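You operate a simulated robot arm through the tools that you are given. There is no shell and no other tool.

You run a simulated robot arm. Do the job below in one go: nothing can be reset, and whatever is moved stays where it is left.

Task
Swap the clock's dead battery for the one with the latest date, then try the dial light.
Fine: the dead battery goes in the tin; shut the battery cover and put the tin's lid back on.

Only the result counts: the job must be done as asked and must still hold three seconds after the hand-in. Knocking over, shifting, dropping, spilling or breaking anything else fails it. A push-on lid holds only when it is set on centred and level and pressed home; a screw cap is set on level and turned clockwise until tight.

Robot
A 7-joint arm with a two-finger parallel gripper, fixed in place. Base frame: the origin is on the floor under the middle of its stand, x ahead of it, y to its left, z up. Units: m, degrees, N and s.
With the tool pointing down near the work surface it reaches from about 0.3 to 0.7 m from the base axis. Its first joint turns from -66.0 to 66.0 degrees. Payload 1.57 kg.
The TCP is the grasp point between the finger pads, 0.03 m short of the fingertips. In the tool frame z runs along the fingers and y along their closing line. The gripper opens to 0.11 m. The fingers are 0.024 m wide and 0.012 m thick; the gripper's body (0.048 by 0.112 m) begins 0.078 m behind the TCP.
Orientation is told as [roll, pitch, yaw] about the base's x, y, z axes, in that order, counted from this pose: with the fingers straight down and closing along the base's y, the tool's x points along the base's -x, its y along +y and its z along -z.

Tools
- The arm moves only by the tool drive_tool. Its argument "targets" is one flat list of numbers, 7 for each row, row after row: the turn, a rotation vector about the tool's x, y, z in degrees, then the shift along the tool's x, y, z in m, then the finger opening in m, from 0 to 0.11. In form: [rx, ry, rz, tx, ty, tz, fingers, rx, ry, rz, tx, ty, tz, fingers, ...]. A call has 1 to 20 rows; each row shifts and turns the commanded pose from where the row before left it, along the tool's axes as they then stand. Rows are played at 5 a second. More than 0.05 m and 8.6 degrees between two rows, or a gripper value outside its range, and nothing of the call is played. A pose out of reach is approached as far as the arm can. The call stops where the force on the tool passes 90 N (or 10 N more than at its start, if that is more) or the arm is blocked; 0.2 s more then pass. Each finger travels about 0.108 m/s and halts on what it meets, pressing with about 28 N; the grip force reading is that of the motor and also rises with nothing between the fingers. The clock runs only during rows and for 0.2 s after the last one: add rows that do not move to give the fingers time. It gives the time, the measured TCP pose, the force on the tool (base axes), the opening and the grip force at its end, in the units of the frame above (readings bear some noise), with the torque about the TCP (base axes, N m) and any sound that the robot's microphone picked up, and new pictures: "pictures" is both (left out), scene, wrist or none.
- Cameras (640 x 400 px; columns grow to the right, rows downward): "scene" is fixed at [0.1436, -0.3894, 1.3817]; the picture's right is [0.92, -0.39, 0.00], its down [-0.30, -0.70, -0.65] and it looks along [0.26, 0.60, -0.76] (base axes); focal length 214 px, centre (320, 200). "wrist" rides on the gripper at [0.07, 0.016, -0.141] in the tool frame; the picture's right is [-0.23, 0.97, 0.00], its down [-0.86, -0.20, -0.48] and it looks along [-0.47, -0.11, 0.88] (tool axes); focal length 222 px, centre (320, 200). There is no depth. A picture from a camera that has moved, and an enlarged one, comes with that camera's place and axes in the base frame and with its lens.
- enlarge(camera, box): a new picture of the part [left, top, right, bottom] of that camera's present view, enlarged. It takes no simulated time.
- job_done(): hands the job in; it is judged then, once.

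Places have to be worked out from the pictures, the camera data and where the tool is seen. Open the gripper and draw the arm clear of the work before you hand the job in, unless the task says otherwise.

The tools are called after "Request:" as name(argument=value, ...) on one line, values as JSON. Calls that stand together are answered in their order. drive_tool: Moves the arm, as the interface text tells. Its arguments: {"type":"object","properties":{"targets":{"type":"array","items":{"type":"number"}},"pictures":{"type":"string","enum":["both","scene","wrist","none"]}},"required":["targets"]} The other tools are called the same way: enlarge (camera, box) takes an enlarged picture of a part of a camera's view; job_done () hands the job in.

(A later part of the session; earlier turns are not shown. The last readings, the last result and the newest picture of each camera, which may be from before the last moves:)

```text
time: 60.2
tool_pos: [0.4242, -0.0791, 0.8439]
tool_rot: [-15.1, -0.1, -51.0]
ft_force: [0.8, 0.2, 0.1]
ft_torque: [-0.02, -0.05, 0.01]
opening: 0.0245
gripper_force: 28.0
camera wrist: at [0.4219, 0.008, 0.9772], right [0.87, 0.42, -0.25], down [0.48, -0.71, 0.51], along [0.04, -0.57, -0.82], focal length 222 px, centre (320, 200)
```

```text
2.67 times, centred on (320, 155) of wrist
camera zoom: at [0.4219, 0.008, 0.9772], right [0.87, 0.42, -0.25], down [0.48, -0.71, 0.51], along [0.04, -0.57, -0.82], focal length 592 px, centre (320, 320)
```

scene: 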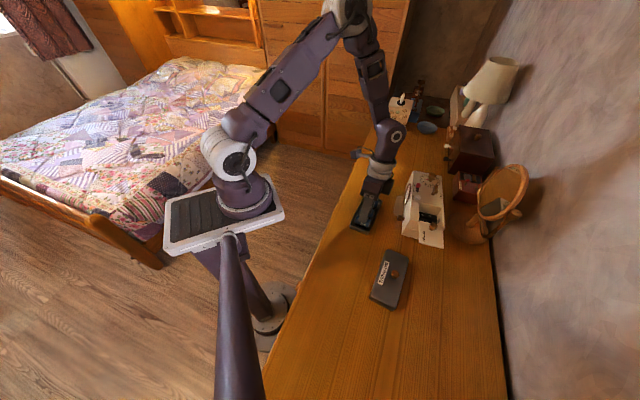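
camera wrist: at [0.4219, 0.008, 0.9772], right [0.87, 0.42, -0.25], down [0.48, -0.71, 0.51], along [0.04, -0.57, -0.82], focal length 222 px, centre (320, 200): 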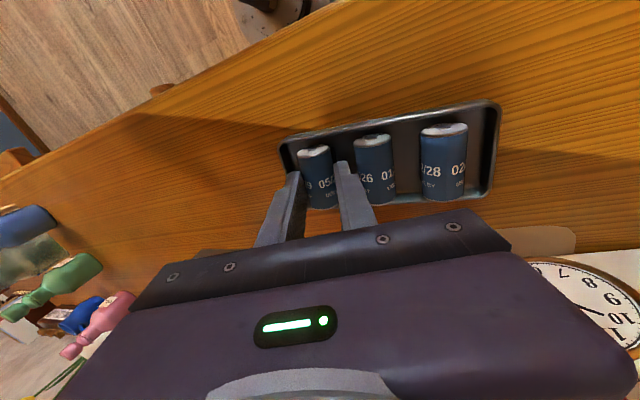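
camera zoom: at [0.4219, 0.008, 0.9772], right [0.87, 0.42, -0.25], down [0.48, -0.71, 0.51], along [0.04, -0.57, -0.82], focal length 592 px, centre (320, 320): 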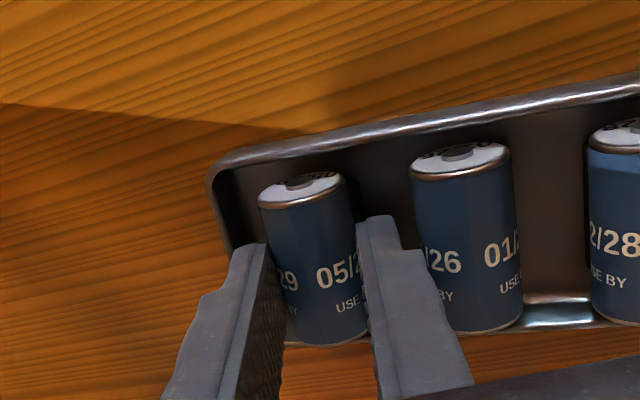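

The cell is held at its full diameter (24.5 mm). I lift it vertically out of the tin.

Request:
drive_tool(targets=[0, 0, 0, 0, -0.0013, -0.00483, 0.01, 0, 0, 0, 0, -0.00259, -0.00966, 0.01, 0, 0, 0, 0, -0.00518, -0.01932, 0.01, 0, 0, 0, 0, -0.00776, -0.02898, 0.01, 0, 0, 0, 0, -0.00776, -0.02898, 0.01, 0, 0, 0, 0, -0.00776, -0.02898, 0.01, 0, 0, 0, 0, -0.0052, -0.0193, 0.01, 0, 0, 0, 0, 0, 0, 0.01], pictures="both")

Request:
enlarge(camera="wrist", box=[230, 80, 410, 230])

Request:
enlarge(camera="scene", box=[340, 150, 420, 240])

```text
time: 62.0
tool_pos: [0.4231, -0.0791, 0.9887]
tool_rot: [-14.9, 0.0, -51.1]
ft_force: [0.1, 0.0, -0.4]
ft_torque: [-0.01, -0.01, -0.04]
opening: 0.0247
gripper_force: 28.1
camera wrist: at [0.4202, 0.008, 1.1228], right [0.87, 0.42, -0.25], down [0.48, -0.71, 0.51], along [0.04, -0.57, -0.82], focal length 222 px, centre (320, 200)
```

scene: 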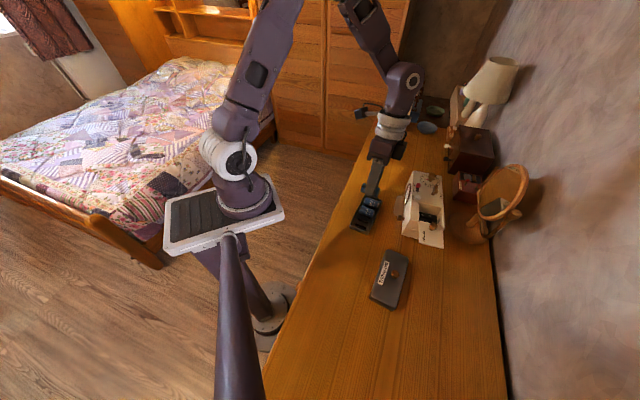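
wrist: 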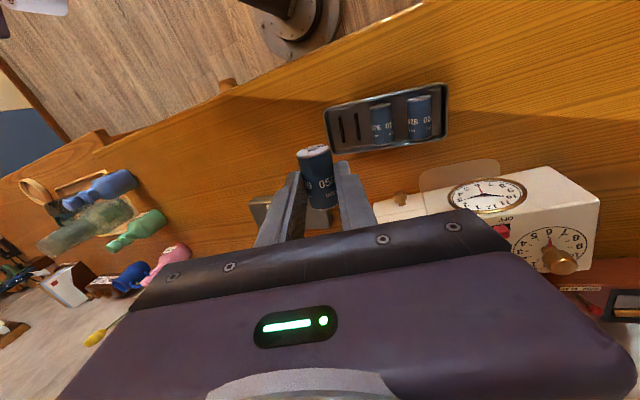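

```text
2.67 times, centred on (320, 155) of wrist
camera zoom: at [0.4202, 0.008, 1.1228], right [0.87, 0.42, -0.25], down [0.48, -0.71, 0.51], along [0.04, -0.57, -0.82], focal length 592 px, centre (320, 320)
```

zoom: 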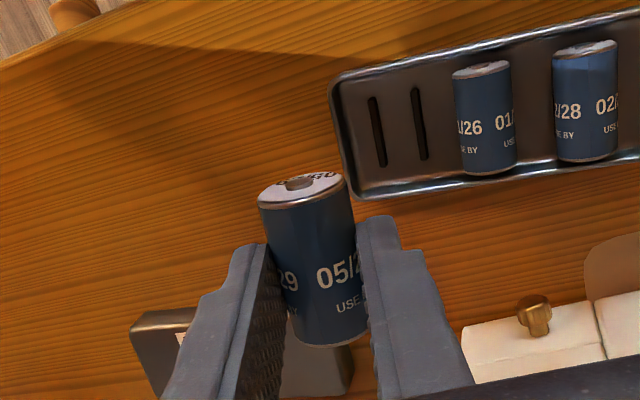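

```text
4.44 times, centred on (380, 195) of scene
camera zoom: at [0.1436, -0.3894, 1.3817], right [0.92, -0.39, 0.0], down [-0.3, -0.7, -0.65], along [0.26, 0.6, -0.76], focal length 953 px, centre (53, 222)
```

zoom: 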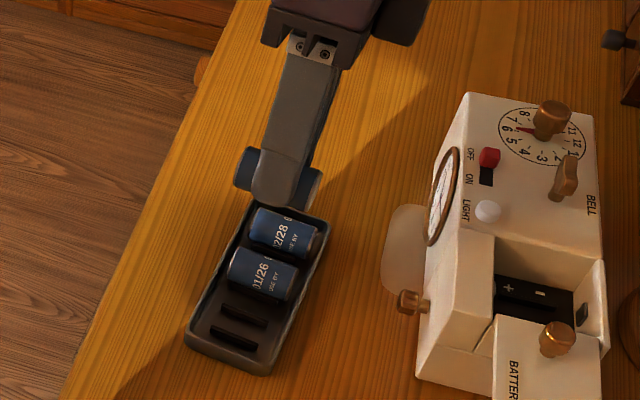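

The 05/29 cell is out cleanly, nub toward the front. I untilt, turn back to the clock's axis (yaw -42.4°), and carry it back over the bay at the same height.

Request:
drive_tool(targets=[-7.5, 0, 0, 0, 0, 0, 0.01, -7.5, 0, 0, 0, 0, 0, 0.01, 0, 0, -4.3, 0, 0, 0, 0.01, 0, 0, -4.3, 0, 0, 0, 0.01, 0, 0, 0, 0, 0, -0.02, 0.01, 0, 0, 0, -0.03048, 0.00605, 0, 0.01, 0, 0, 0, -0.03048, 0.00605, 0, 0.01, 0, 0, 0, -0.03048, 0.00605, 0, 0.01, 0, 0, 0, -0.03048, 0.00605, 0, 0.01, 0, 0, 0, -0.03048, 0.00605, 0, 0.01, 0, 0, 0, -0.03048, 0.00605, 0, 0.01, 0, 0, 0, 0, 0, 0, 0.01], pictures="both")

Request:
enlarge(camera="wrist", box=[250, 60, 390, 230])

Request:
enlarge(camera="scene", box=[405, 160, 465, 240])

```text
time: 64.6
tool_pos: [0.5826, -0.1772, 1.01]
tool_rot: [-0.1, 0.0, -42.5]
ft_force: [0.4, -0.5, -1.5]
ft_torque: [-0.01, 0.02, -0.03]
opening: 0.0246
gripper_force: 27.6
camera wrist: at [0.5433, -0.1181, 1.1525], right [0.82, 0.57, 0.0], down [0.5, -0.72, 0.48], along [0.27, -0.39, -0.88], focal length 222 px, centre (320, 200)
```

scene: 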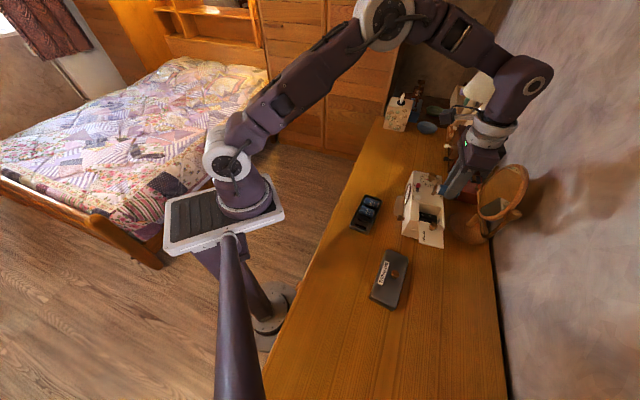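
wrist: 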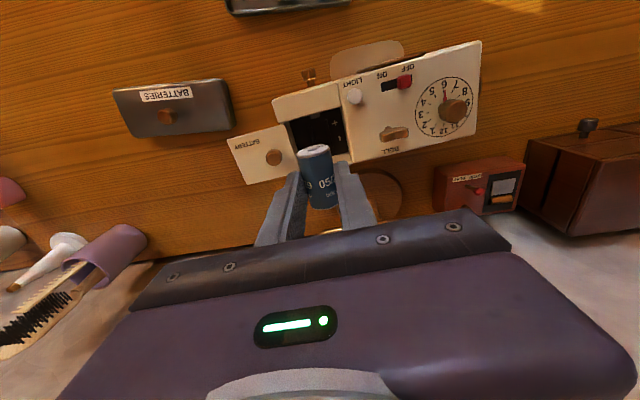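

```text
2.35 times, centred on (320, 145) of wrist
camera zoom: at [0.5433, -0.1181, 1.1525], right [0.82, 0.57, 0.0], down [0.5, -0.72, 0.48], along [0.27, -0.39, -0.88], focal length 523 px, centre (320, 329)
```

zoom: 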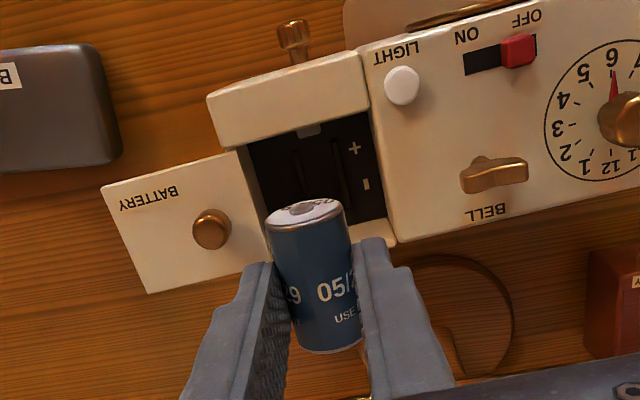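

```text
5.00 times, centred on (435, 200) of scene
camera zoom: at [0.1437, -0.3894, 1.3817], right [0.92, -0.39, 0.0], down [-0.3, -0.7, -0.65], along [0.26, 0.6, -0.76], focal length 1072 px, centre (-255, 200)
```

zoom: 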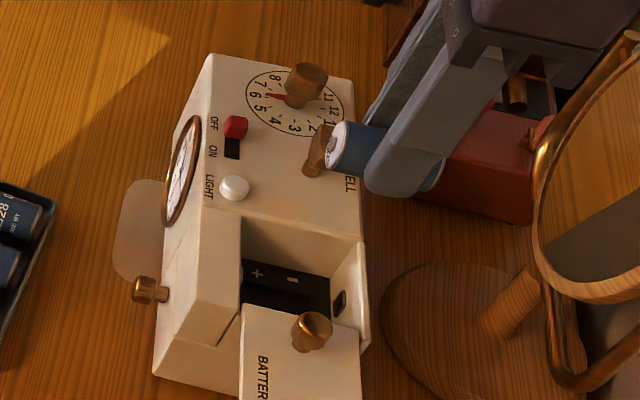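

The bay and cell line up exactly as they did on extraction. I descend to just above the bay and verify.

Request:
drive_tool(targets=[0, 0, 0, 0, 0, 0.03, 0.01, 0, 0, 0, 0, 0, 0.03, 0.01, 0, 0, 0, 0, 0, 0.02, 0.01, 0, 0, 0, 0, 0, 0, 0.01], pictures="wrist")

Request:
enlarge(camera="wrist", box=[250, 90, 390, 230])

Request:
enlarge(camera="scene", box=[410, 185, 450, 230])

```text
time: 65.6
tool_pos: [0.5834, -0.1779, 0.9285]
tool_rot: [0.0, 0.0, -42.4]
ft_force: [0.4, -0.5, -0.5]
ft_torque: [0.03, 0.01, -0.01]
opening: 0.0244
gripper_force: 27.5
camera wrist: at [0.5431, -0.1177, 1.0707], right [0.82, 0.57, 0.0], down [0.5, -0.72, 0.48], along [0.27, -0.39, -0.88], focal length 222 px, centre (320, 200)
```

wrist: 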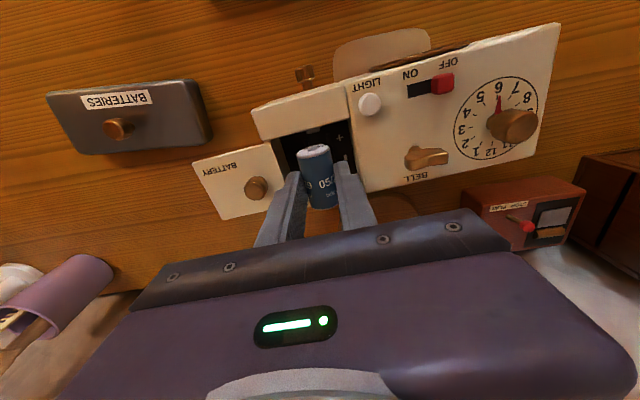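

```text
2.86 times, centred on (320, 160) of wrist
camera zoom: at [0.5431, -0.1177, 1.0707], right [0.82, 0.57, 0.0], down [0.5, -0.72, 0.48], along [0.27, -0.39, -0.88], focal length 635 px, centre (320, 314)
```

zoom: 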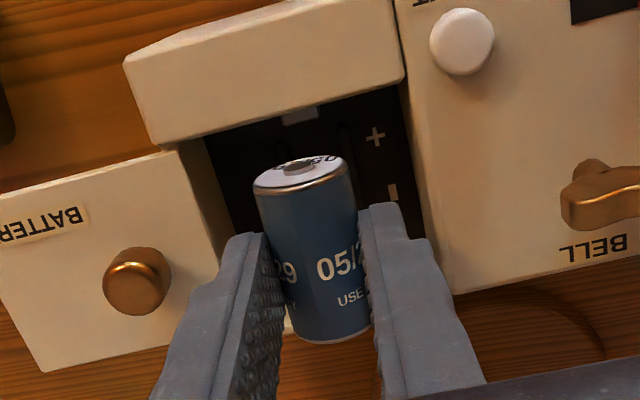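

```text
8.89 times, centred on (430, 208) of scene
camera zoom: at [0.1437, -0.3894, 1.3817], right [0.92, -0.39, 0.0], down [-0.3, -0.7, -0.65], along [0.26, 0.6, -0.76], focal length 1906 px, centre (-658, 133)
```

zoom: 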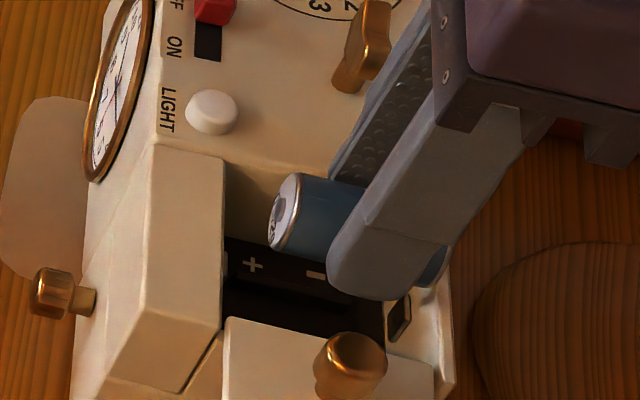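

Aligned. I lower the cell into the bay in steps and watch for contact with the terminals or walls.

Request:
drive_tool(targets=[0, 0, 0, 0, 0, 0.008, 0.01, 0, 0, 0, 0, 0, 0.007, 0.01, 0, 0, 0, 0, 0, 0, 0.01], pictures="none")

Request:
drive_tool(targets=[0, 0, 0, 0, 0, 0.006, 0.01, 0, 0, 0, 0, 0, 0.006, 0.01, 0, 0, 0, 0, 0, 0, 0.01], pictures="none")

Request:
drive_tool(targets=[0, 0, 0, 0, 0, 0.004, 0.01, 0, 0, 0, 0, 0, 0.003, 0.01, 0, 0, 0, 0, 0, 0, 0.01], pictures="wrist")

Request:
enlarge(camera="wrist", box=[250, 90, 390, 230])

```text
time: 66.4
tool_pos: [0.5839, -0.1761, 0.9136]
tool_rot: [0.0, 0.0, -42.4]
ft_force: [0.3, -0.4, -0.7]
ft_torque: [0.02, 0.0, -0.01]
opening: 0.0245
gripper_force: 27.7
```

```text
time: 67.2
tool_pos: [0.5841, -0.1761, 0.9012]
tool_rot: [0.0, 0.0, -42.4]
ft_force: [0.3, 0.5, -0.2]
ft_torque: [0.01, 0.0, 0.03]
opening: 0.0247
gripper_force: 27.9
```

```text
time: 68.0
tool_pos: [0.5829, -0.1761, 0.8935]
tool_rot: [0.0, 0.0, -42.4]
ft_force: [-0.2, 0.6, -0.6]
ft_torque: [-0.01, -0.02, 0.0]
opening: 0.0246
gripper_force: 28.0
camera wrist: at [0.5434, -0.1173, 1.0366], right [0.82, 0.57, 0.0], down [0.5, -0.72, 0.48], along [0.27, -0.39, -0.88], focal length 222 px, centre (320, 200)
```

wrist: 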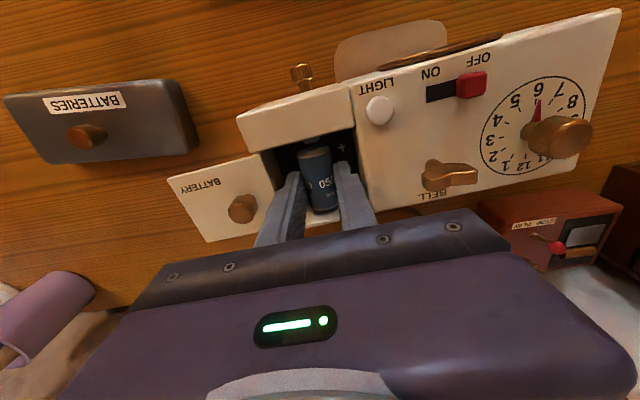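

```text
2.86 times, centred on (320, 160) of wrist
camera zoom: at [0.5434, -0.1173, 1.0366], right [0.82, 0.57, 0.0], down [0.5, -0.72, 0.48], along [0.27, -0.39, -0.88], focal length 635 px, centre (320, 314)
```

zoom: 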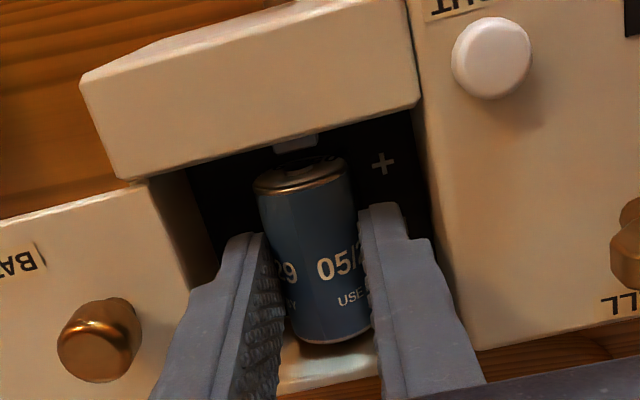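

No contact yet at z 0.894; I go on in 1 mm steps.

Request:
drive_tool(targets=[0, 0, 0, 0, 0, 0.001, 0.01, 0, 0, 0, 0, 0, 0, 0.01], pictures="none")

Request:
drive_tool(targets=[0, 0, 0, 0, 0, 0.001, 0.01, 0, 0, 0, 0, 0, 0, 0.01], pictures="none")

Request:
drive_tool(targets=[0, 0, 0, 0, 0, 0.001, 0.01, 0, 0, 0, 0, 0, 0, 0.01], pictures="none")

```text
time: 68.6
tool_pos: [0.5831, -0.1757, 0.8936]
tool_rot: [0.1, 0.0, -42.4]
ft_force: [1.0, -0.6, -1.2]
ft_torque: [-0.01, 0.0, 0.02]
opening: 0.0245
gripper_force: 28.3
```

```text
time: 69.2
tool_pos: [0.5841, -0.1768, 0.8922]
tool_rot: [0.0, 0.0, -42.4]
ft_force: [-0.3, 0.4, -0.3]
ft_torque: [0.01, 0.03, 0.0]
opening: 0.0249
gripper_force: 27.9
```

```text
time: 69.8
tool_pos: [0.5839, -0.1757, 0.8912]
tool_rot: [0.0, 0.1, -42.4]
ft_force: [-0.6, 0.2, -0.9]
ft_torque: [0.02, 0.01, -0.01]
opening: 0.0244
gripper_force: 27.9
```

Request:
drive_tool(targets=[0, 0, 0, 0, 0, 0.001, 0.01, 0, 0, 0, 0, 0, 0, 0.01], pictures="none")

Request:
drive_tool(targets=[0, 0, 0, 0, 0, 0.0007, 0.01, 0, 0, 0, 0, 0, 0, 0.01], pictures="wrist")

Request:
enlarge(camera="wrist", box=[250, 90, 390, 230])

```text
time: 70.4
tool_pos: [0.583, -0.1754, 0.8901]
tool_rot: [0.1, 0.0, -42.3]
ft_force: [0.1, -0.7, -0.5]
ft_torque: [0.0, 0.0, 0.02]
opening: 0.0245
gripper_force: 27.9
```

```text
time: 71.0
tool_pos: [0.5842, -0.1757, 0.8892]
tool_rot: [0.0, 0.0, -42.4]
ft_force: [0.4, 0.3, 1.0]
ft_torque: [0.01, -0.03, 0.01]
opening: 0.0247
gripper_force: 27.4
camera wrist: at [0.5435, -0.1166, 1.0322], right [0.82, 0.57, 0.0], down [0.5, -0.72, 0.48], along [0.27, -0.39, -0.88], focal length 222 px, centre (320, 200)
```

wrist: 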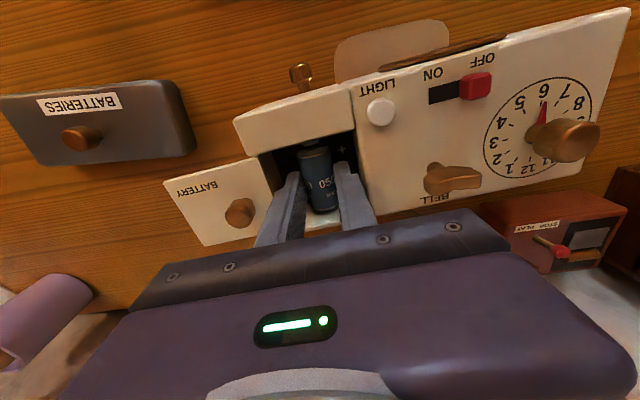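

```text
2.86 times, centred on (320, 160) of wrist
camera zoom: at [0.5435, -0.1166, 1.0322], right [0.82, 0.57, 0.0], down [0.5, -0.72, 0.48], along [0.27, -0.39, -0.88], focal length 635 px, centre (320, 314)
```

zoom: 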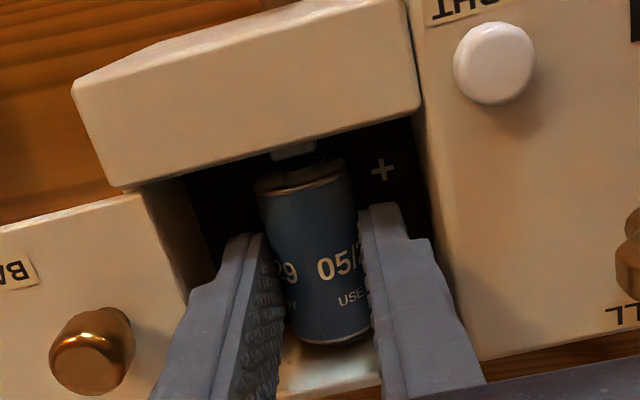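

A first hint of contact (about 1 N). I lower another 0.7 mm to confirm the cell is seated.

Request:
drive_tool(targets=[0, 0, 0, 0, 0, 0.0007, 0.01, 0, 0, 0, 0, 0, 0, 0.01], pictures="none")

Request:
drive_tool(targets=[0, 0, 0, 0, 0, 0.0007, 0.01, 0, 0, 0, 0, 0, 0, 0.01], pictures="none")

```text
time: 71.6
tool_pos: [0.5841, -0.1768, 0.8891]
tool_rot: [0.1, -0.2, -42.3]
ft_force: [1.9, 3.5, 6.2]
ft_torque: [0.05, -0.15, 0.09]
opening: 0.0245
gripper_force: 27.9
```

```text
time: 72.2
tool_pos: [0.5837, -0.176, 0.8885]
tool_rot: [0.1, -0.2, -42.3]
ft_force: [6.0, 8.8, 12.8]
ft_torque: [0.03, -0.26, 0.12]
opening: 0.0246
gripper_force: 27.4
```

The cell rides on the outer cradle rib (10 N toward tool +y), so the cradle centre is slightly further that way. I raise 1.5 mm, shift 1.5 mm in +y, and lower again.

Request:
drive_tool(targets=[0, 0, 0, 0, 0, -0.0015, 0.01, 0, 0, 0, 0, 0.0015, 0, 0.01, 0, 0, 0, 0, 0, 0.0008, 0.01, 0, 0, 0, 0, 0, 0, 0.01], pictures="none")

Request:
drive_tool(targets=[0, 0, 0, 0, 0, 0.001, 0.01, 0, 0, 0, 0, 0, 0, 0.01], pictures="none")

```text
time: 73.2
tool_pos: [0.5835, -0.1755, 0.8893]
tool_rot: [-0.2, -0.1, -42.4]
ft_force: [1.7, 0.9, 4.5]
ft_torque: [-0.05, -0.07, 0.0]
opening: 0.0246
gripper_force: 27.9
```

```text
time: 73.8
tool_pos: [0.5837, -0.1758, 0.8881]
tool_rot: [0.0, 0.0, -42.4]
ft_force: [-1.0, 3.4, 13.5]
ft_torque: [0.11, 0.11, 0.22]
opening: 0.0246
gripper_force: 28.6
```

Now the load is almost purely vertical, so the cell is seated in the cradle. I relieve 1 mm and open the fingers slightly.

Request:
drive_tool(targets=[0, 0, 0, 0, 0, -0.001, 0.01, 0, 0, 0, 0, 0, 0, 0.026, 0, 0, 0, 0, 0, 0, 0.03, 0, 0, 0, 0, 0, 0, 0.031, 0, 0, 0, 0, 0, 0, 0.031], pictures="wrist")

Request:
enlarge(camera="wrist", box=[250, 90, 390, 230])

Request:
enlarge(camera="scene", box=[410, 185, 450, 230])

```text
time: 75.0
tool_pos: [0.5844, -0.1764, 0.8884]
tool_rot: [0.1, 0.0, -42.4]
ft_force: [0.1, -0.3, -0.2]
ft_torque: [0.03, 0.02, 0.01]
opening: 0.031
gripper_force: 0.0
camera wrist: at [0.5448, -0.1161, 1.0311], right [0.82, 0.57, 0.0], down [0.5, -0.72, 0.48], along [0.27, -0.39, -0.88], focal length 222 px, centre (320, 200)
```

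wrist: 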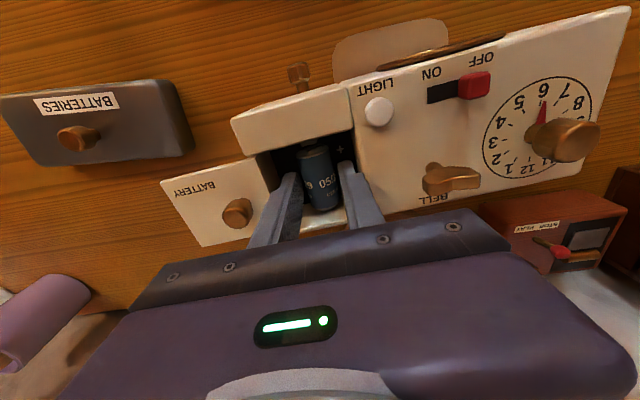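

```text
2.86 times, centred on (320, 160) of wrist
camera zoom: at [0.5448, -0.1161, 1.0311], right [0.82, 0.57, 0.0], down [0.5, -0.72, 0.48], along [0.27, -0.39, -0.88], focal length 635 px, centre (320, 314)
```

zoom: 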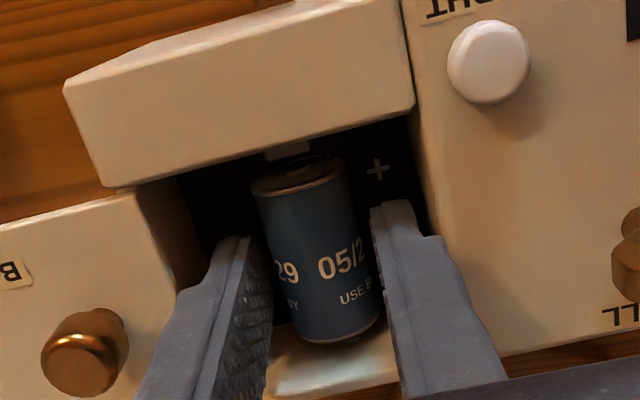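

```text
8.89 times, centred on (430, 208) of scene
camera zoom: at [0.1436, -0.3894, 1.3817], right [0.92, -0.39, 0.0], down [-0.3, -0.7, -0.65], along [0.26, 0.6, -0.76], focal length 1906 px, centre (-658, 133)
```

zoom: 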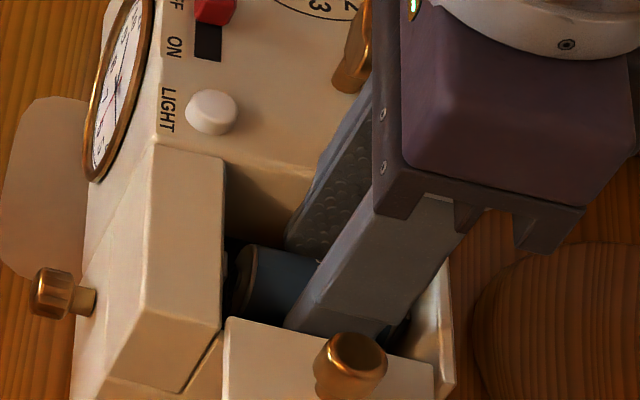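

The cell stays in place. I rise straight up out of the bay and inspect it.

Request:
drive_tool(targets=[0, 0, 0, 0, 0, -0.005, 0.031, 0, 0, 0, 0, 0, -0.01, 0.031, 0, 0, 0, 0, 0, -0.02, 0.031, 0, 0, 0, 0, 0, -0.03, 0.031, 0, 0, 0, 0, 0, -0.03, 0.031, 0, 0, 0, 0, 0, -0.04, 0.04, 0, 0, 0, 0.0045, -0.012, 0, 0.05, 0, 0, 0, 0, 0, 0, 0.06], pictures="both")

Request:
enlarge(camera="wrist", box=[290, 85, 370, 175])

Request:
enlarge(camera="scene", box=[413, 200, 441, 228])

```text
time: 76.8
tool_pos: [0.5743, -0.181, 1.0246]
tool_rot: [0.0, -0.1, -42.4]
ft_force: [-1.1, -0.4, 0.2]
ft_torque: [0.02, -0.02, 0.01]
opening: 0.0603
gripper_force: 0.1
camera wrist: at [0.5327, -0.1223, 1.1678], right [0.82, 0.57, 0.0], down [0.5, -0.72, 0.48], along [0.27, -0.39, -0.88], focal length 222 px, centre (320, 200)
```

scene: 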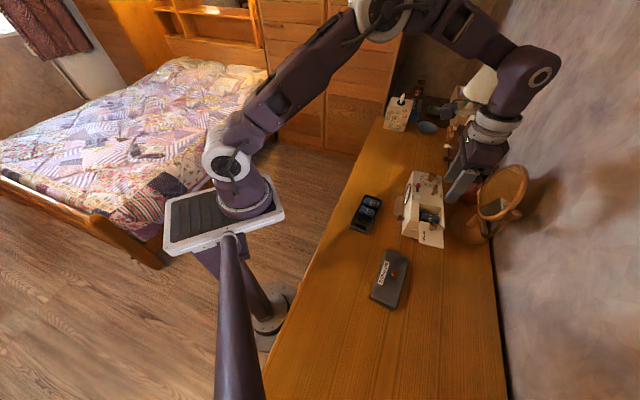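
wrist: 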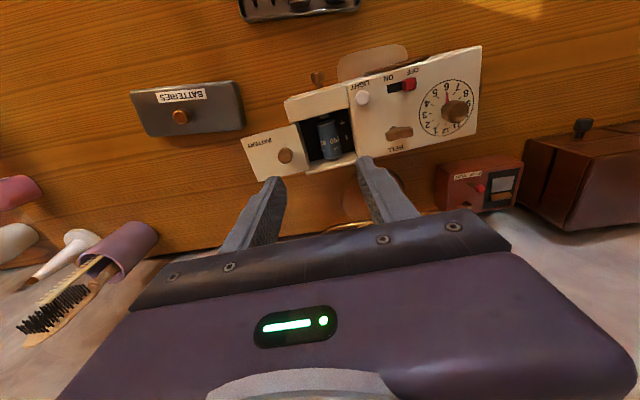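

```text
4.44 times, centred on (330, 130) of wrist
camera zoom: at [0.5327, -0.1223, 1.1678], right [0.82, 0.57, 0.0], down [0.5, -0.72, 0.48], along [0.27, -0.39, -0.88], focal length 987 px, centre (276, 511)
```

zoom: 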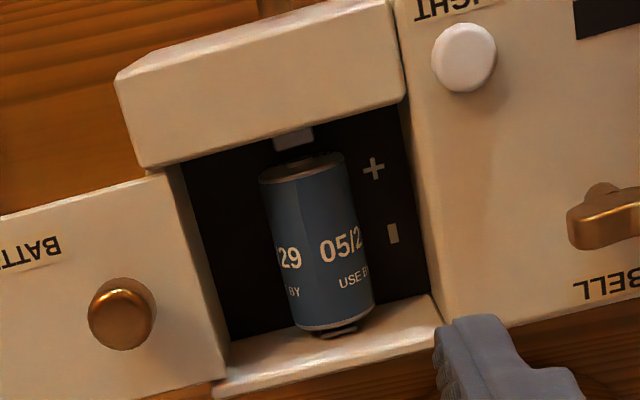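

```text
14.29 times, centred on (427, 214) of scene
camera zoom: at [0.1436, -0.3894, 1.3817], right [0.92, -0.39, 0.0], down [-0.3, -0.7, -0.65], along [0.26, 0.6, -0.76], focal length 3064 px, centre (-1209, 0)
```

zoom: 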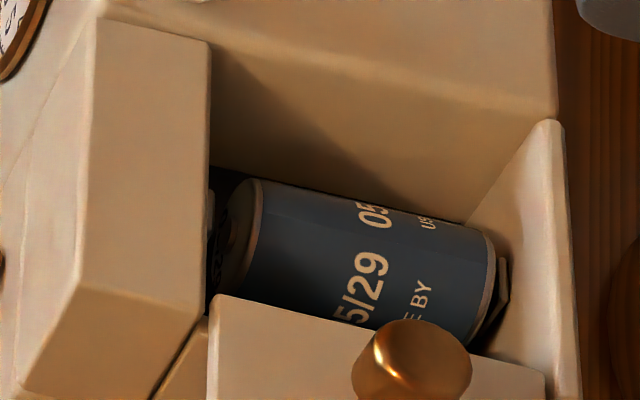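

The 05/29 cell sits in the cradle just as the old one did, with its nub on the "+" side. Now for the cover: its knob is about 43 mm toward tool -y, and I move over it with the same yaw, fingers open, and descend part-way.

Request:
drive_tool(targets=[0, 0, 0, 0.0005, -0.022, 0, 0.05, 0, 0, 0, 0, -0.0215, 0, 0.05, 0, 0, 0, 0, 0, 0.03, 0.045, 0, 0, 0, 0, 0, 0.03, 0.045, 0, 0, 0, 0, 0, 0.015, 0.045, 0, 0, 0, 0, 0, 0, 0.045], pictures="wrist")

Request:
enlarge(camera="wrist", box=[250, 90, 390, 230])

Request:
enlarge(camera="scene", box=[400, 180, 460, 250])

```text
time: 78.2
tool_pos: [0.5441, -0.2126, 0.9473]
tool_rot: [0.0, 0.0, -42.4]
ft_force: [0.0, 0.1, -0.3]
ft_torque: [0.02, -0.01, 0.02]
opening: 0.045
gripper_force: 0.1
camera wrist: at [0.5034, -0.1541, 1.0907], right [0.82, 0.57, 0.0], down [0.5, -0.72, 0.48], along [0.27, -0.39, -0.88], focal length 222 px, centre (320, 200)
```

wrist: 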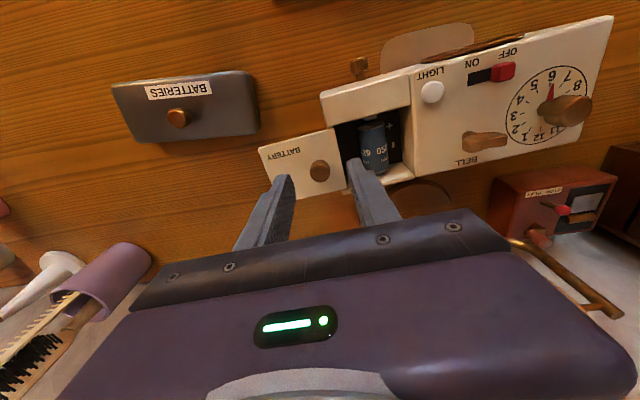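

```text
2.86 times, centred on (320, 160) of wrist
camera zoom: at [0.5034, -0.1541, 1.0907], right [0.82, 0.57, 0.0], down [0.5, -0.72, 0.48], along [0.27, -0.39, -0.88], focal length 635 px, centre (320, 314)
```

zoom: 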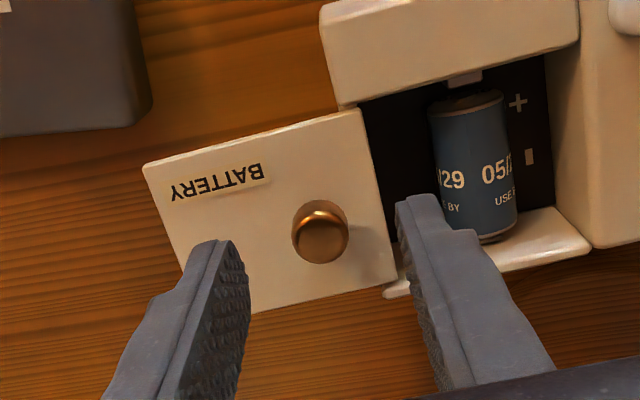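

```text
5.71 times, centred on (430, 215) of scene
camera zoom: at [0.1436, -0.3894, 1.3817], right [0.92, -0.39, 0.0], down [-0.3, -0.7, -0.65], along [0.26, 0.6, -0.76], focal length 1226 px, centre (-309, 114)
```

zoom: 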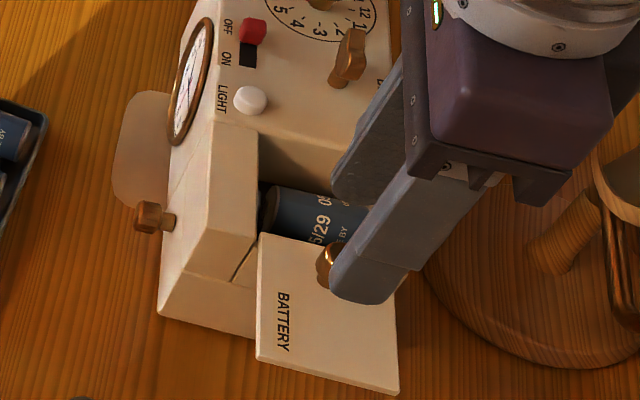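

The knob is centred between the fingers. I lower 24 mm and close on it.

Request:
drive_tool(targets=[0, 0, 0, -0.0005, 0, 0.012, 0.045, 0, 0, 0, 0, 0, 0.008, 0.04, 0, 0, 0, 0, 0, 0.004, 0.035, 0, 0, 0, 0, 0, 0, 0.02, 0, 0, 0, 0, 0, 0, 0.01, 0, 0, 0, 0, 0, 0, 0.01], pictures="wrist")

Request:
enlarge(camera="wrist", box=[250, 90, 390, 230])

```text
time: 79.6
tool_pos: [0.5446, -0.2144, 0.9263]
tool_rot: [-0.1, 0.0, -42.4]
ft_force: [0.3, -0.3, -0.6]
ft_torque: [0.05, -0.03, -0.02]
opening: 0.0169
gripper_force: 27.8
camera wrist: at [0.5041, -0.1546, 1.0682], right [0.82, 0.57, 0.0], down [0.5, -0.72, 0.48], along [0.27, -0.39, -0.88], focal length 222 px, centre (320, 200)
```

wrist: 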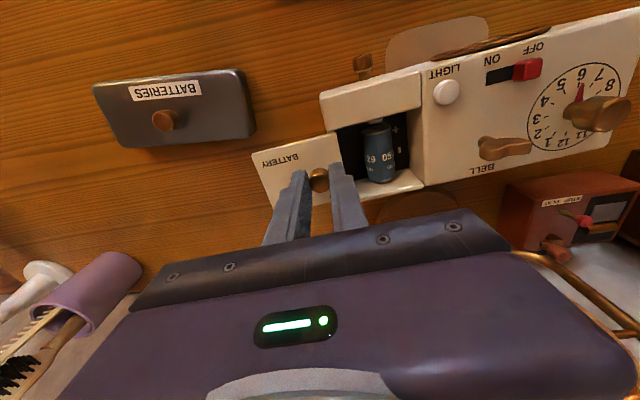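

```text
2.86 times, centred on (320, 160) of wrist
camera zoom: at [0.5041, -0.1546, 1.0682], right [0.82, 0.57, 0.0], down [0.5, -0.72, 0.48], along [0.27, -0.39, -0.88], focal length 635 px, centre (320, 314)
```

zoom: 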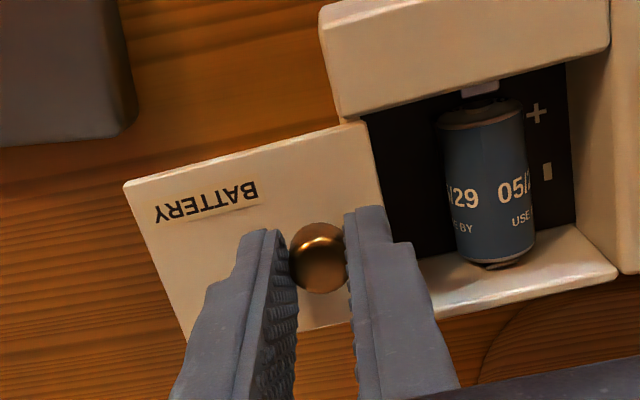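

The knob is held. I slide the cover shut along tool +y, first 30 mm, checking the forces.

Request:
drive_tool(targets=[0, 0, 0, 0, 0.005, 0, 0.01, 0, 0, 0, 0, 0.008, 0, 0.01, 0, 0, 0, 0, 0.008, 0, 0.01, 0, 0, 0, 0, 0.008, 0, 0.01, 0, 0, 0, 0, 0, 0, 0.01], pictures="none")

Request:
enlarge(camera="scene", box=[405, 190, 445, 240])

```text
time: 80.8
tool_pos: [0.5638, -0.192, 0.9253]
tool_rot: [0.0, -0.1, -42.4]
ft_force: [-4.3, 5.2, 18.9]
ft_torque: [0.26, 0.37, -0.05]
opening: 0.0168
gripper_force: 28.6
```

```text
8.00 times, centred on (425, 215) of scene
camera zoom: at [0.1432, -0.3891, 1.3818], right [0.92, -0.39, 0.0], down [-0.3, -0.7, -0.65], along [0.26, 0.6, -0.76], focal length 1716 px, centre (-520, 80)
```

zoom: 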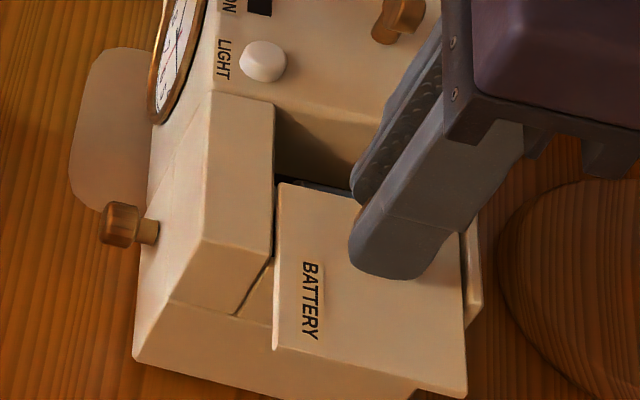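

There is 19 N upward near mid-travel, like when opening. I zoom in to see what the cover's inner edge is doing over the cell.

Request:
enlarge(camera="scene", box=[415, 200, 437, 222])

Request:
drive_tool(targets=[0, 0, 0, 0, 0, 0, 0.01], pictures="wrist")

Request:
enlarge(camera="wrist", box=[260, 100, 390, 220])

```text
16.00 times, centred on (426, 211) of scene
camera zoom: at [0.1432, -0.3891, 1.3818], right [0.92, -0.39, 0.0], down [-0.3, -0.7, -0.65], along [0.26, 0.6, -0.76], focal length 3432 px, centre (-1376, 24)
```

zoom: 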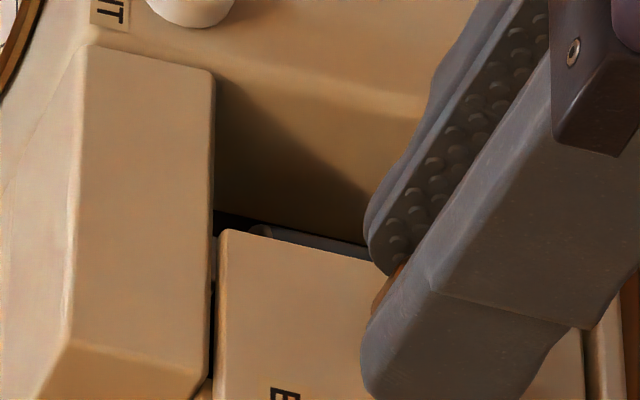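

```text
time: 81.2
tool_pos: [0.5633, -0.1924, 0.9254]
tool_rot: [0.0, -0.1, -42.4]
ft_force: [-6.0, 5.5, 21.2]
ft_torque: [0.16, 0.14, -0.02]
opening: 0.0166
gripper_force: 28.1
camera wrist: at [0.5226, -0.133, 1.0679], right [0.82, 0.57, 0.0], down [0.5, -0.72, 0.48], along [0.27, -0.39, -0.88], focal length 222 px, centre (320, 200)
```

wrist: 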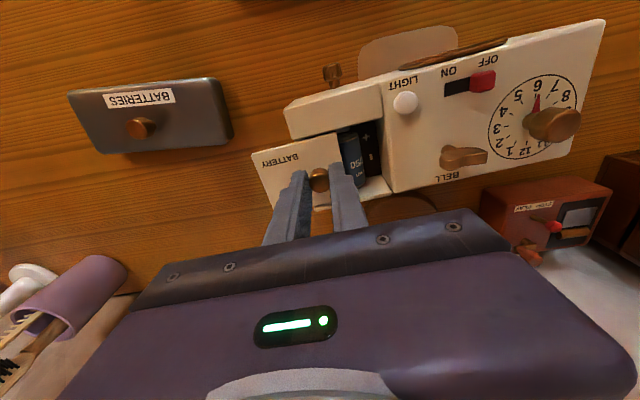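

```text
3.33 times, centred on (325, 160) of wrist
camera zoom: at [0.5226, -0.133, 1.0679], right [0.82, 0.57, 0.0], down [0.5, -0.72, 0.48], along [0.27, -0.39, -0.88], focal length 740 px, centre (303, 333)
```

zoom: 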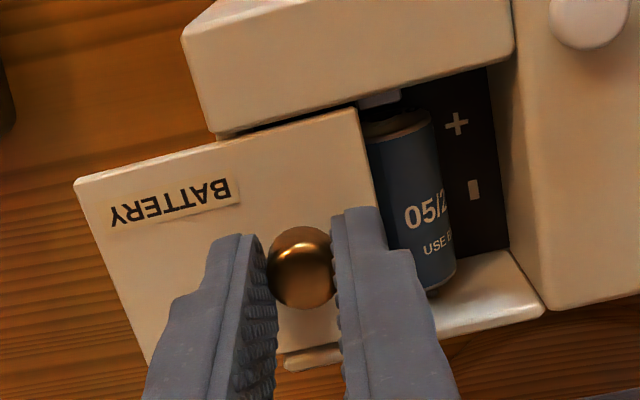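

The cell is clear of the cover here, so this looks like the cover's own vertical play in the rails. I relieve upward by 1.5 mm and slightly toward the front, as worked before, and re-read.

Request:
drive_tool(targets=[0, 0, 0, 0.0006, 0, -0.0008, 0.01, 0, 0, 0, 0, 0, -0.0007, 0.01, 0, 0, 0, 0, 0, 0, 0.01], pictures="none")

Request:
drive_tool(targets=[0, 0, 0, 0, 0.003, 0, 0.01, 0, 0, 0, 0, 0, 0, 0.01], pictures="none")

```text
time: 82.0
tool_pos: [0.5622, -0.1921, 0.9257]
tool_rot: [-0.1, 0.1, -42.5]
ft_force: [2.0, -1.4, 1.0]
ft_torque: [-0.48, -0.51, -0.04]
opening: 0.017
gripper_force: 27.9
```

```text
time: 82.6
tool_pos: [0.5658, -0.1885, 0.9255]
tool_rot: [0.0, 0.1, -42.4]
ft_force: [0.5, -0.5, -0.2]
ft_torque: [-0.07, -0.03, 0.01]
opening: 0.0168
gripper_force: 27.6
```

Forces are now near zero and the cover keeps sliding freely. I continue closing in steps.

Request:
drive_tool(targets=[0, 0, 0, 0, 0.004, 0, 0.01, 0, 0, 0, 0, 0.004, 0, 0.01, 0, 0, 0, 0, 0, 0, 0.01], pictures="none")

Request:
drive_tool(targets=[0, 0, 0, 0, 0.004, 0, 0.01, 0, 0, 0, 0, 0.004, 0, 0.01, 0, 0, 0, 0, 0, 0, 0.01], pictures="wrist")

Request:
enlarge(camera="wrist", box=[260, 100, 390, 220])

Request:
enlarge(camera="scene", box=[405, 190, 445, 240])

```text
time: 83.4
tool_pos: [0.5712, -0.1835, 0.9267]
tool_rot: [0.0, 0.0, -42.4]
ft_force: [0.0, -0.2, -0.6]
ft_torque: [0.07, 0.06, -0.04]
opening: 0.0167
gripper_force: 27.5
```

```text
time: 84.2
tool_pos: [0.5752, -0.176, 0.9273]
tool_rot: [0.0, -0.1, -42.4]
ft_force: [-0.2, -0.2, 0.4]
ft_torque: [-0.04, 0.12, -0.02]
opening: 0.0169
gripper_force: 28.2
camera wrist: at [0.5359, -0.1176, 1.0693], right [0.82, 0.57, 0.0], down [0.5, -0.72, 0.48], along [0.27, -0.39, -0.88], focal length 222 px, centre (320, 200)
```

wrist: 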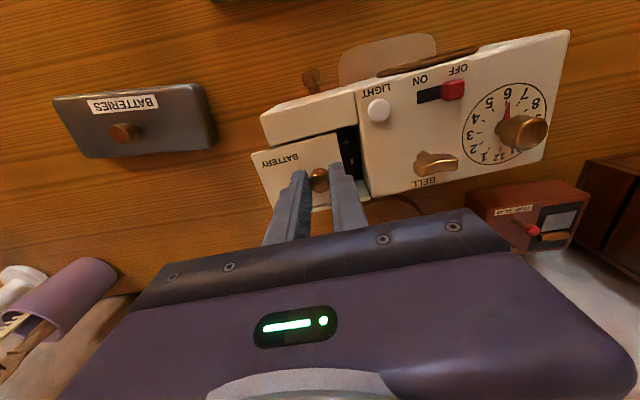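

```text
3.33 times, centred on (325, 160) of wrist
camera zoom: at [0.5359, -0.1176, 1.0693], right [0.82, 0.57, 0.0], down [0.5, -0.72, 0.48], along [0.27, -0.39, -0.88], focal length 740 px, centre (303, 333)
```

zoom: 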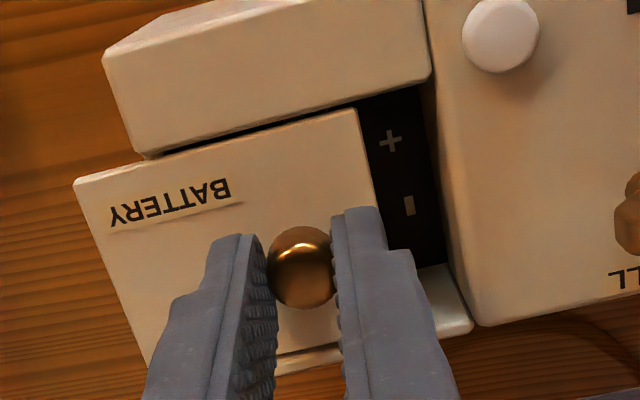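

```text
8.00 times, centred on (425, 215) of scene
camera zoom: at [0.1438, -0.3894, 1.3817], right [0.92, -0.39, 0.0], down [-0.3, -0.7, -0.65], along [0.26, 0.6, -0.76], focal length 1716 px, centre (-520, 80)
```

zoom: 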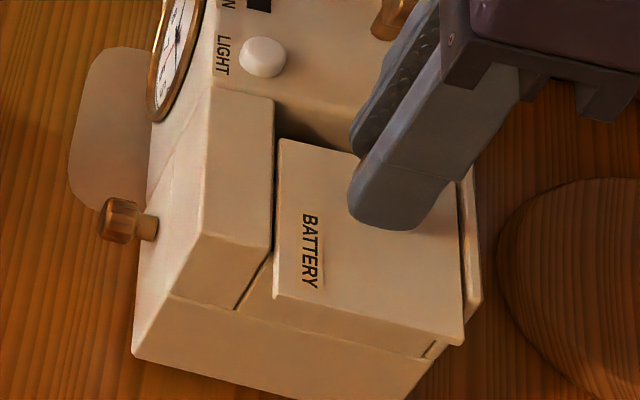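

The cover passes over the cell freely. About 18 mm remain, so I continue.

Request:
drive_tool(targets=[0, 0, 0, 0, 0.004, 0, 0.01, 0, 0, 0, 0, 0.004, 0, 0.01, 0, 0, 0, 0, 0.004, 0, 0.01, 0, 0, 0, 0, 0, 0, 0.01], pictures="none")

Request:
drive_tool(targets=[0, 0, 0, 0, 0.002, 0, 0.01, 0, 0, 0, 0, 0, 0, 0.01], pictures="none")

Request:
drive_tool(targets=[0, 0, 0, 0, 0.002, 0, 0.01, 0, 0, 0, 0, 0, 0, 0.01], pictures="wrist")

Request:
enlarge(camera="wrist", box=[260, 100, 390, 220])

Request:
enlarge(camera="scene", box=[405, 190, 445, 240])

```text
time: 85.2
tool_pos: [0.5852, -0.1692, 0.9257]
tool_rot: [0.0, -0.1, -42.4]
ft_force: [-0.3, 0.6, -0.7]
ft_torque: [0.01, 0.11, -0.01]
opening: 0.0171
gripper_force: 27.8
```

```text
time: 85.8
tool_pos: [0.5856, -0.1661, 0.9252]
tool_rot: [0.0, 0.0, -42.4]
ft_force: [1.2, -0.2, 0.3]
ft_torque: [-0.01, 0.06, -0.05]
opening: 0.017
gripper_force: 27.9
```

```text
time: 86.4
tool_pos: [0.5875, -0.1645, 0.9269]
tool_rot: [-0.1, 0.0, -42.4]
ft_force: [0.0, -0.9, -0.9]
ft_torque: [0.01, 0.05, -0.08]
opening: 0.0165
gripper_force: 27.9
camera wrist: at [0.5463, -0.1061, 1.0689], right [0.82, 0.57, 0.0], down [0.5, -0.72, 0.48], along [0.27, -0.39, -0.88], focal length 222 px, centre (320, 200)
```

wrist: 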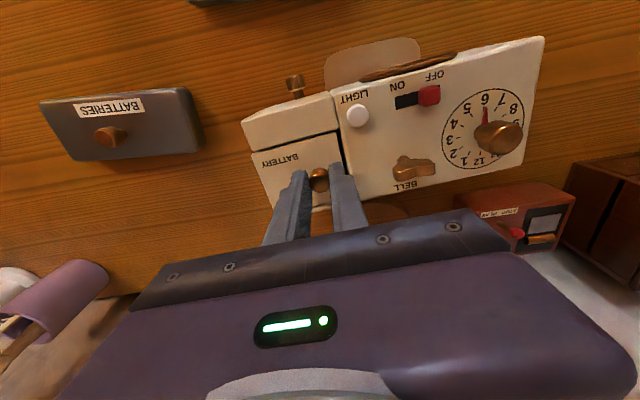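

```text
3.33 times, centred on (325, 160) of wrist
camera zoom: at [0.5463, -0.1061, 1.0689], right [0.82, 0.57, 0.0], down [0.5, -0.72, 0.48], along [0.27, -0.39, -0.88], focal length 740 px, centre (303, 333)
```

zoom: 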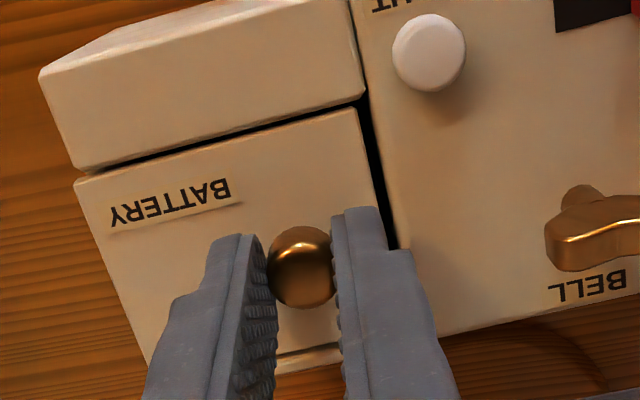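

```text
8.00 times, centred on (425, 215) of scene
camera zoom: at [0.1438, -0.3894, 1.3817], right [0.92, -0.39, 0.0], down [-0.3, -0.7, -0.65], along [0.26, 0.6, -0.76], focal length 1716 px, centre (-520, 80)
```

zoom: 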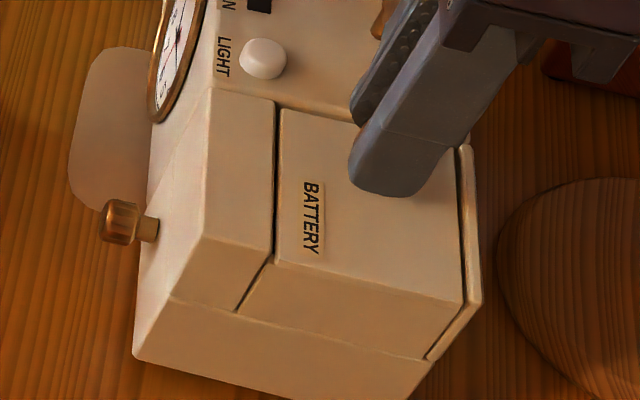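

About 3 mm of gap remains. I close it with small steps until the stop is felt.

Request:
drive_tool(targets=[0, 0, 0, 0, 0.002, 0, 0.01, 0, 0, 0, 0, 0, 0, 0.01], pictures="none")

Request:
drive_tool(targets=[0, 0, 0, 0, 0.001, 0, 0.01, 0, 0, 0, 0, 0, 0, 0.01], pictures="none")

Request:
drive_tool(targets=[0, 0, 0, 0, 0.001, 0, 0.01, 0, 0, 0, 0, 0, 0, 0.01], pictures="wrist")

Request:
enlarge(camera="wrist", box=[260, 100, 390, 220])

Request:
enlarge(camera="scene", box=[405, 190, 445, 240])

```text
time: 87.0
tool_pos: [0.5867, -0.1637, 0.9263]
tool_rot: [-0.1, -0.1, -42.4]
ft_force: [-0.1, -1.7, 0.3]
ft_torque: [-0.06, 0.03, -0.01]
opening: 0.0168
gripper_force: 28.4
```

```text
time: 87.6
tool_pos: [0.5879, -0.1636, 0.927]
tool_rot: [0.0, -0.1, -42.3]
ft_force: [-1.2, -4.8, -0.9]
ft_torque: [-0.1, 0.09, -0.02]
opening: 0.0167
gripper_force: 28.6
```

```text
time: 88.2
tool_pos: [0.5892, -0.1638, 0.9267]
tool_rot: [0.0, 0.1, -42.4]
ft_force: [-3.2, -8.4, 0.4]
ft_torque: [-0.06, 0.1, 0.0]
opening: 0.0168
gripper_force: 28.2
camera wrist: at [0.5485, -0.1037, 1.0688], right [0.82, 0.57, 0.0], down [0.5, -0.72, 0.48], along [0.27, -0.4, -0.88], focal length 222 px, centre (320, 200)
```

wrist: 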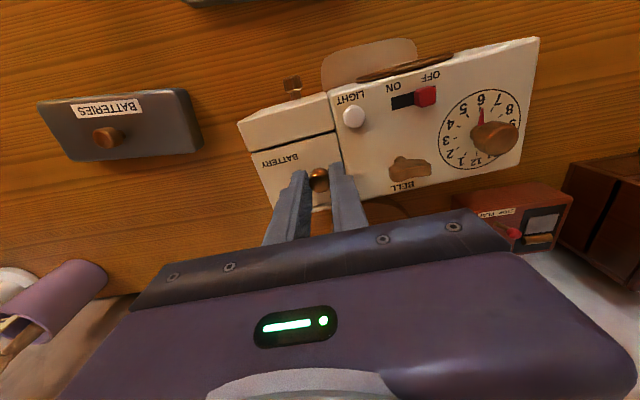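

```text
3.33 times, centred on (325, 160) of wrist
camera zoom: at [0.5485, -0.1037, 1.0688], right [0.82, 0.57, 0.0], down [0.5, -0.72, 0.48], along [0.27, -0.4, -0.88], focal length 740 px, centre (303, 333)
```

zoom: 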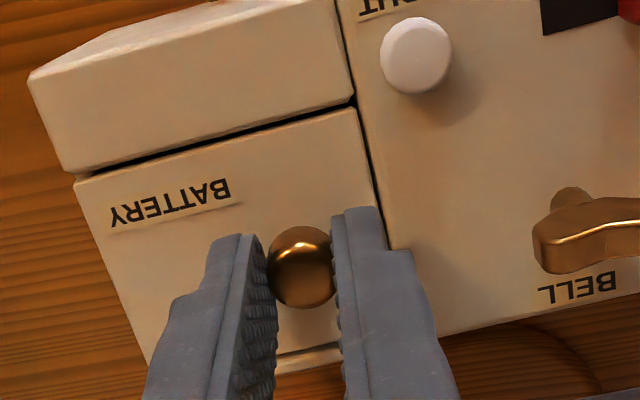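

```text
8.00 times, centred on (425, 215) of scene
camera zoom: at [0.1436, -0.3896, 1.3817], right [0.92, -0.39, 0.0], down [-0.3, -0.7, -0.65], along [0.26, 0.6, -0.76], focal length 1716 px, centre (-520, 80)
```

zoom: 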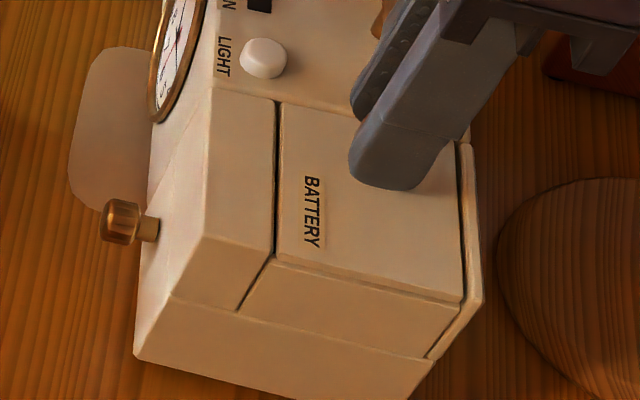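

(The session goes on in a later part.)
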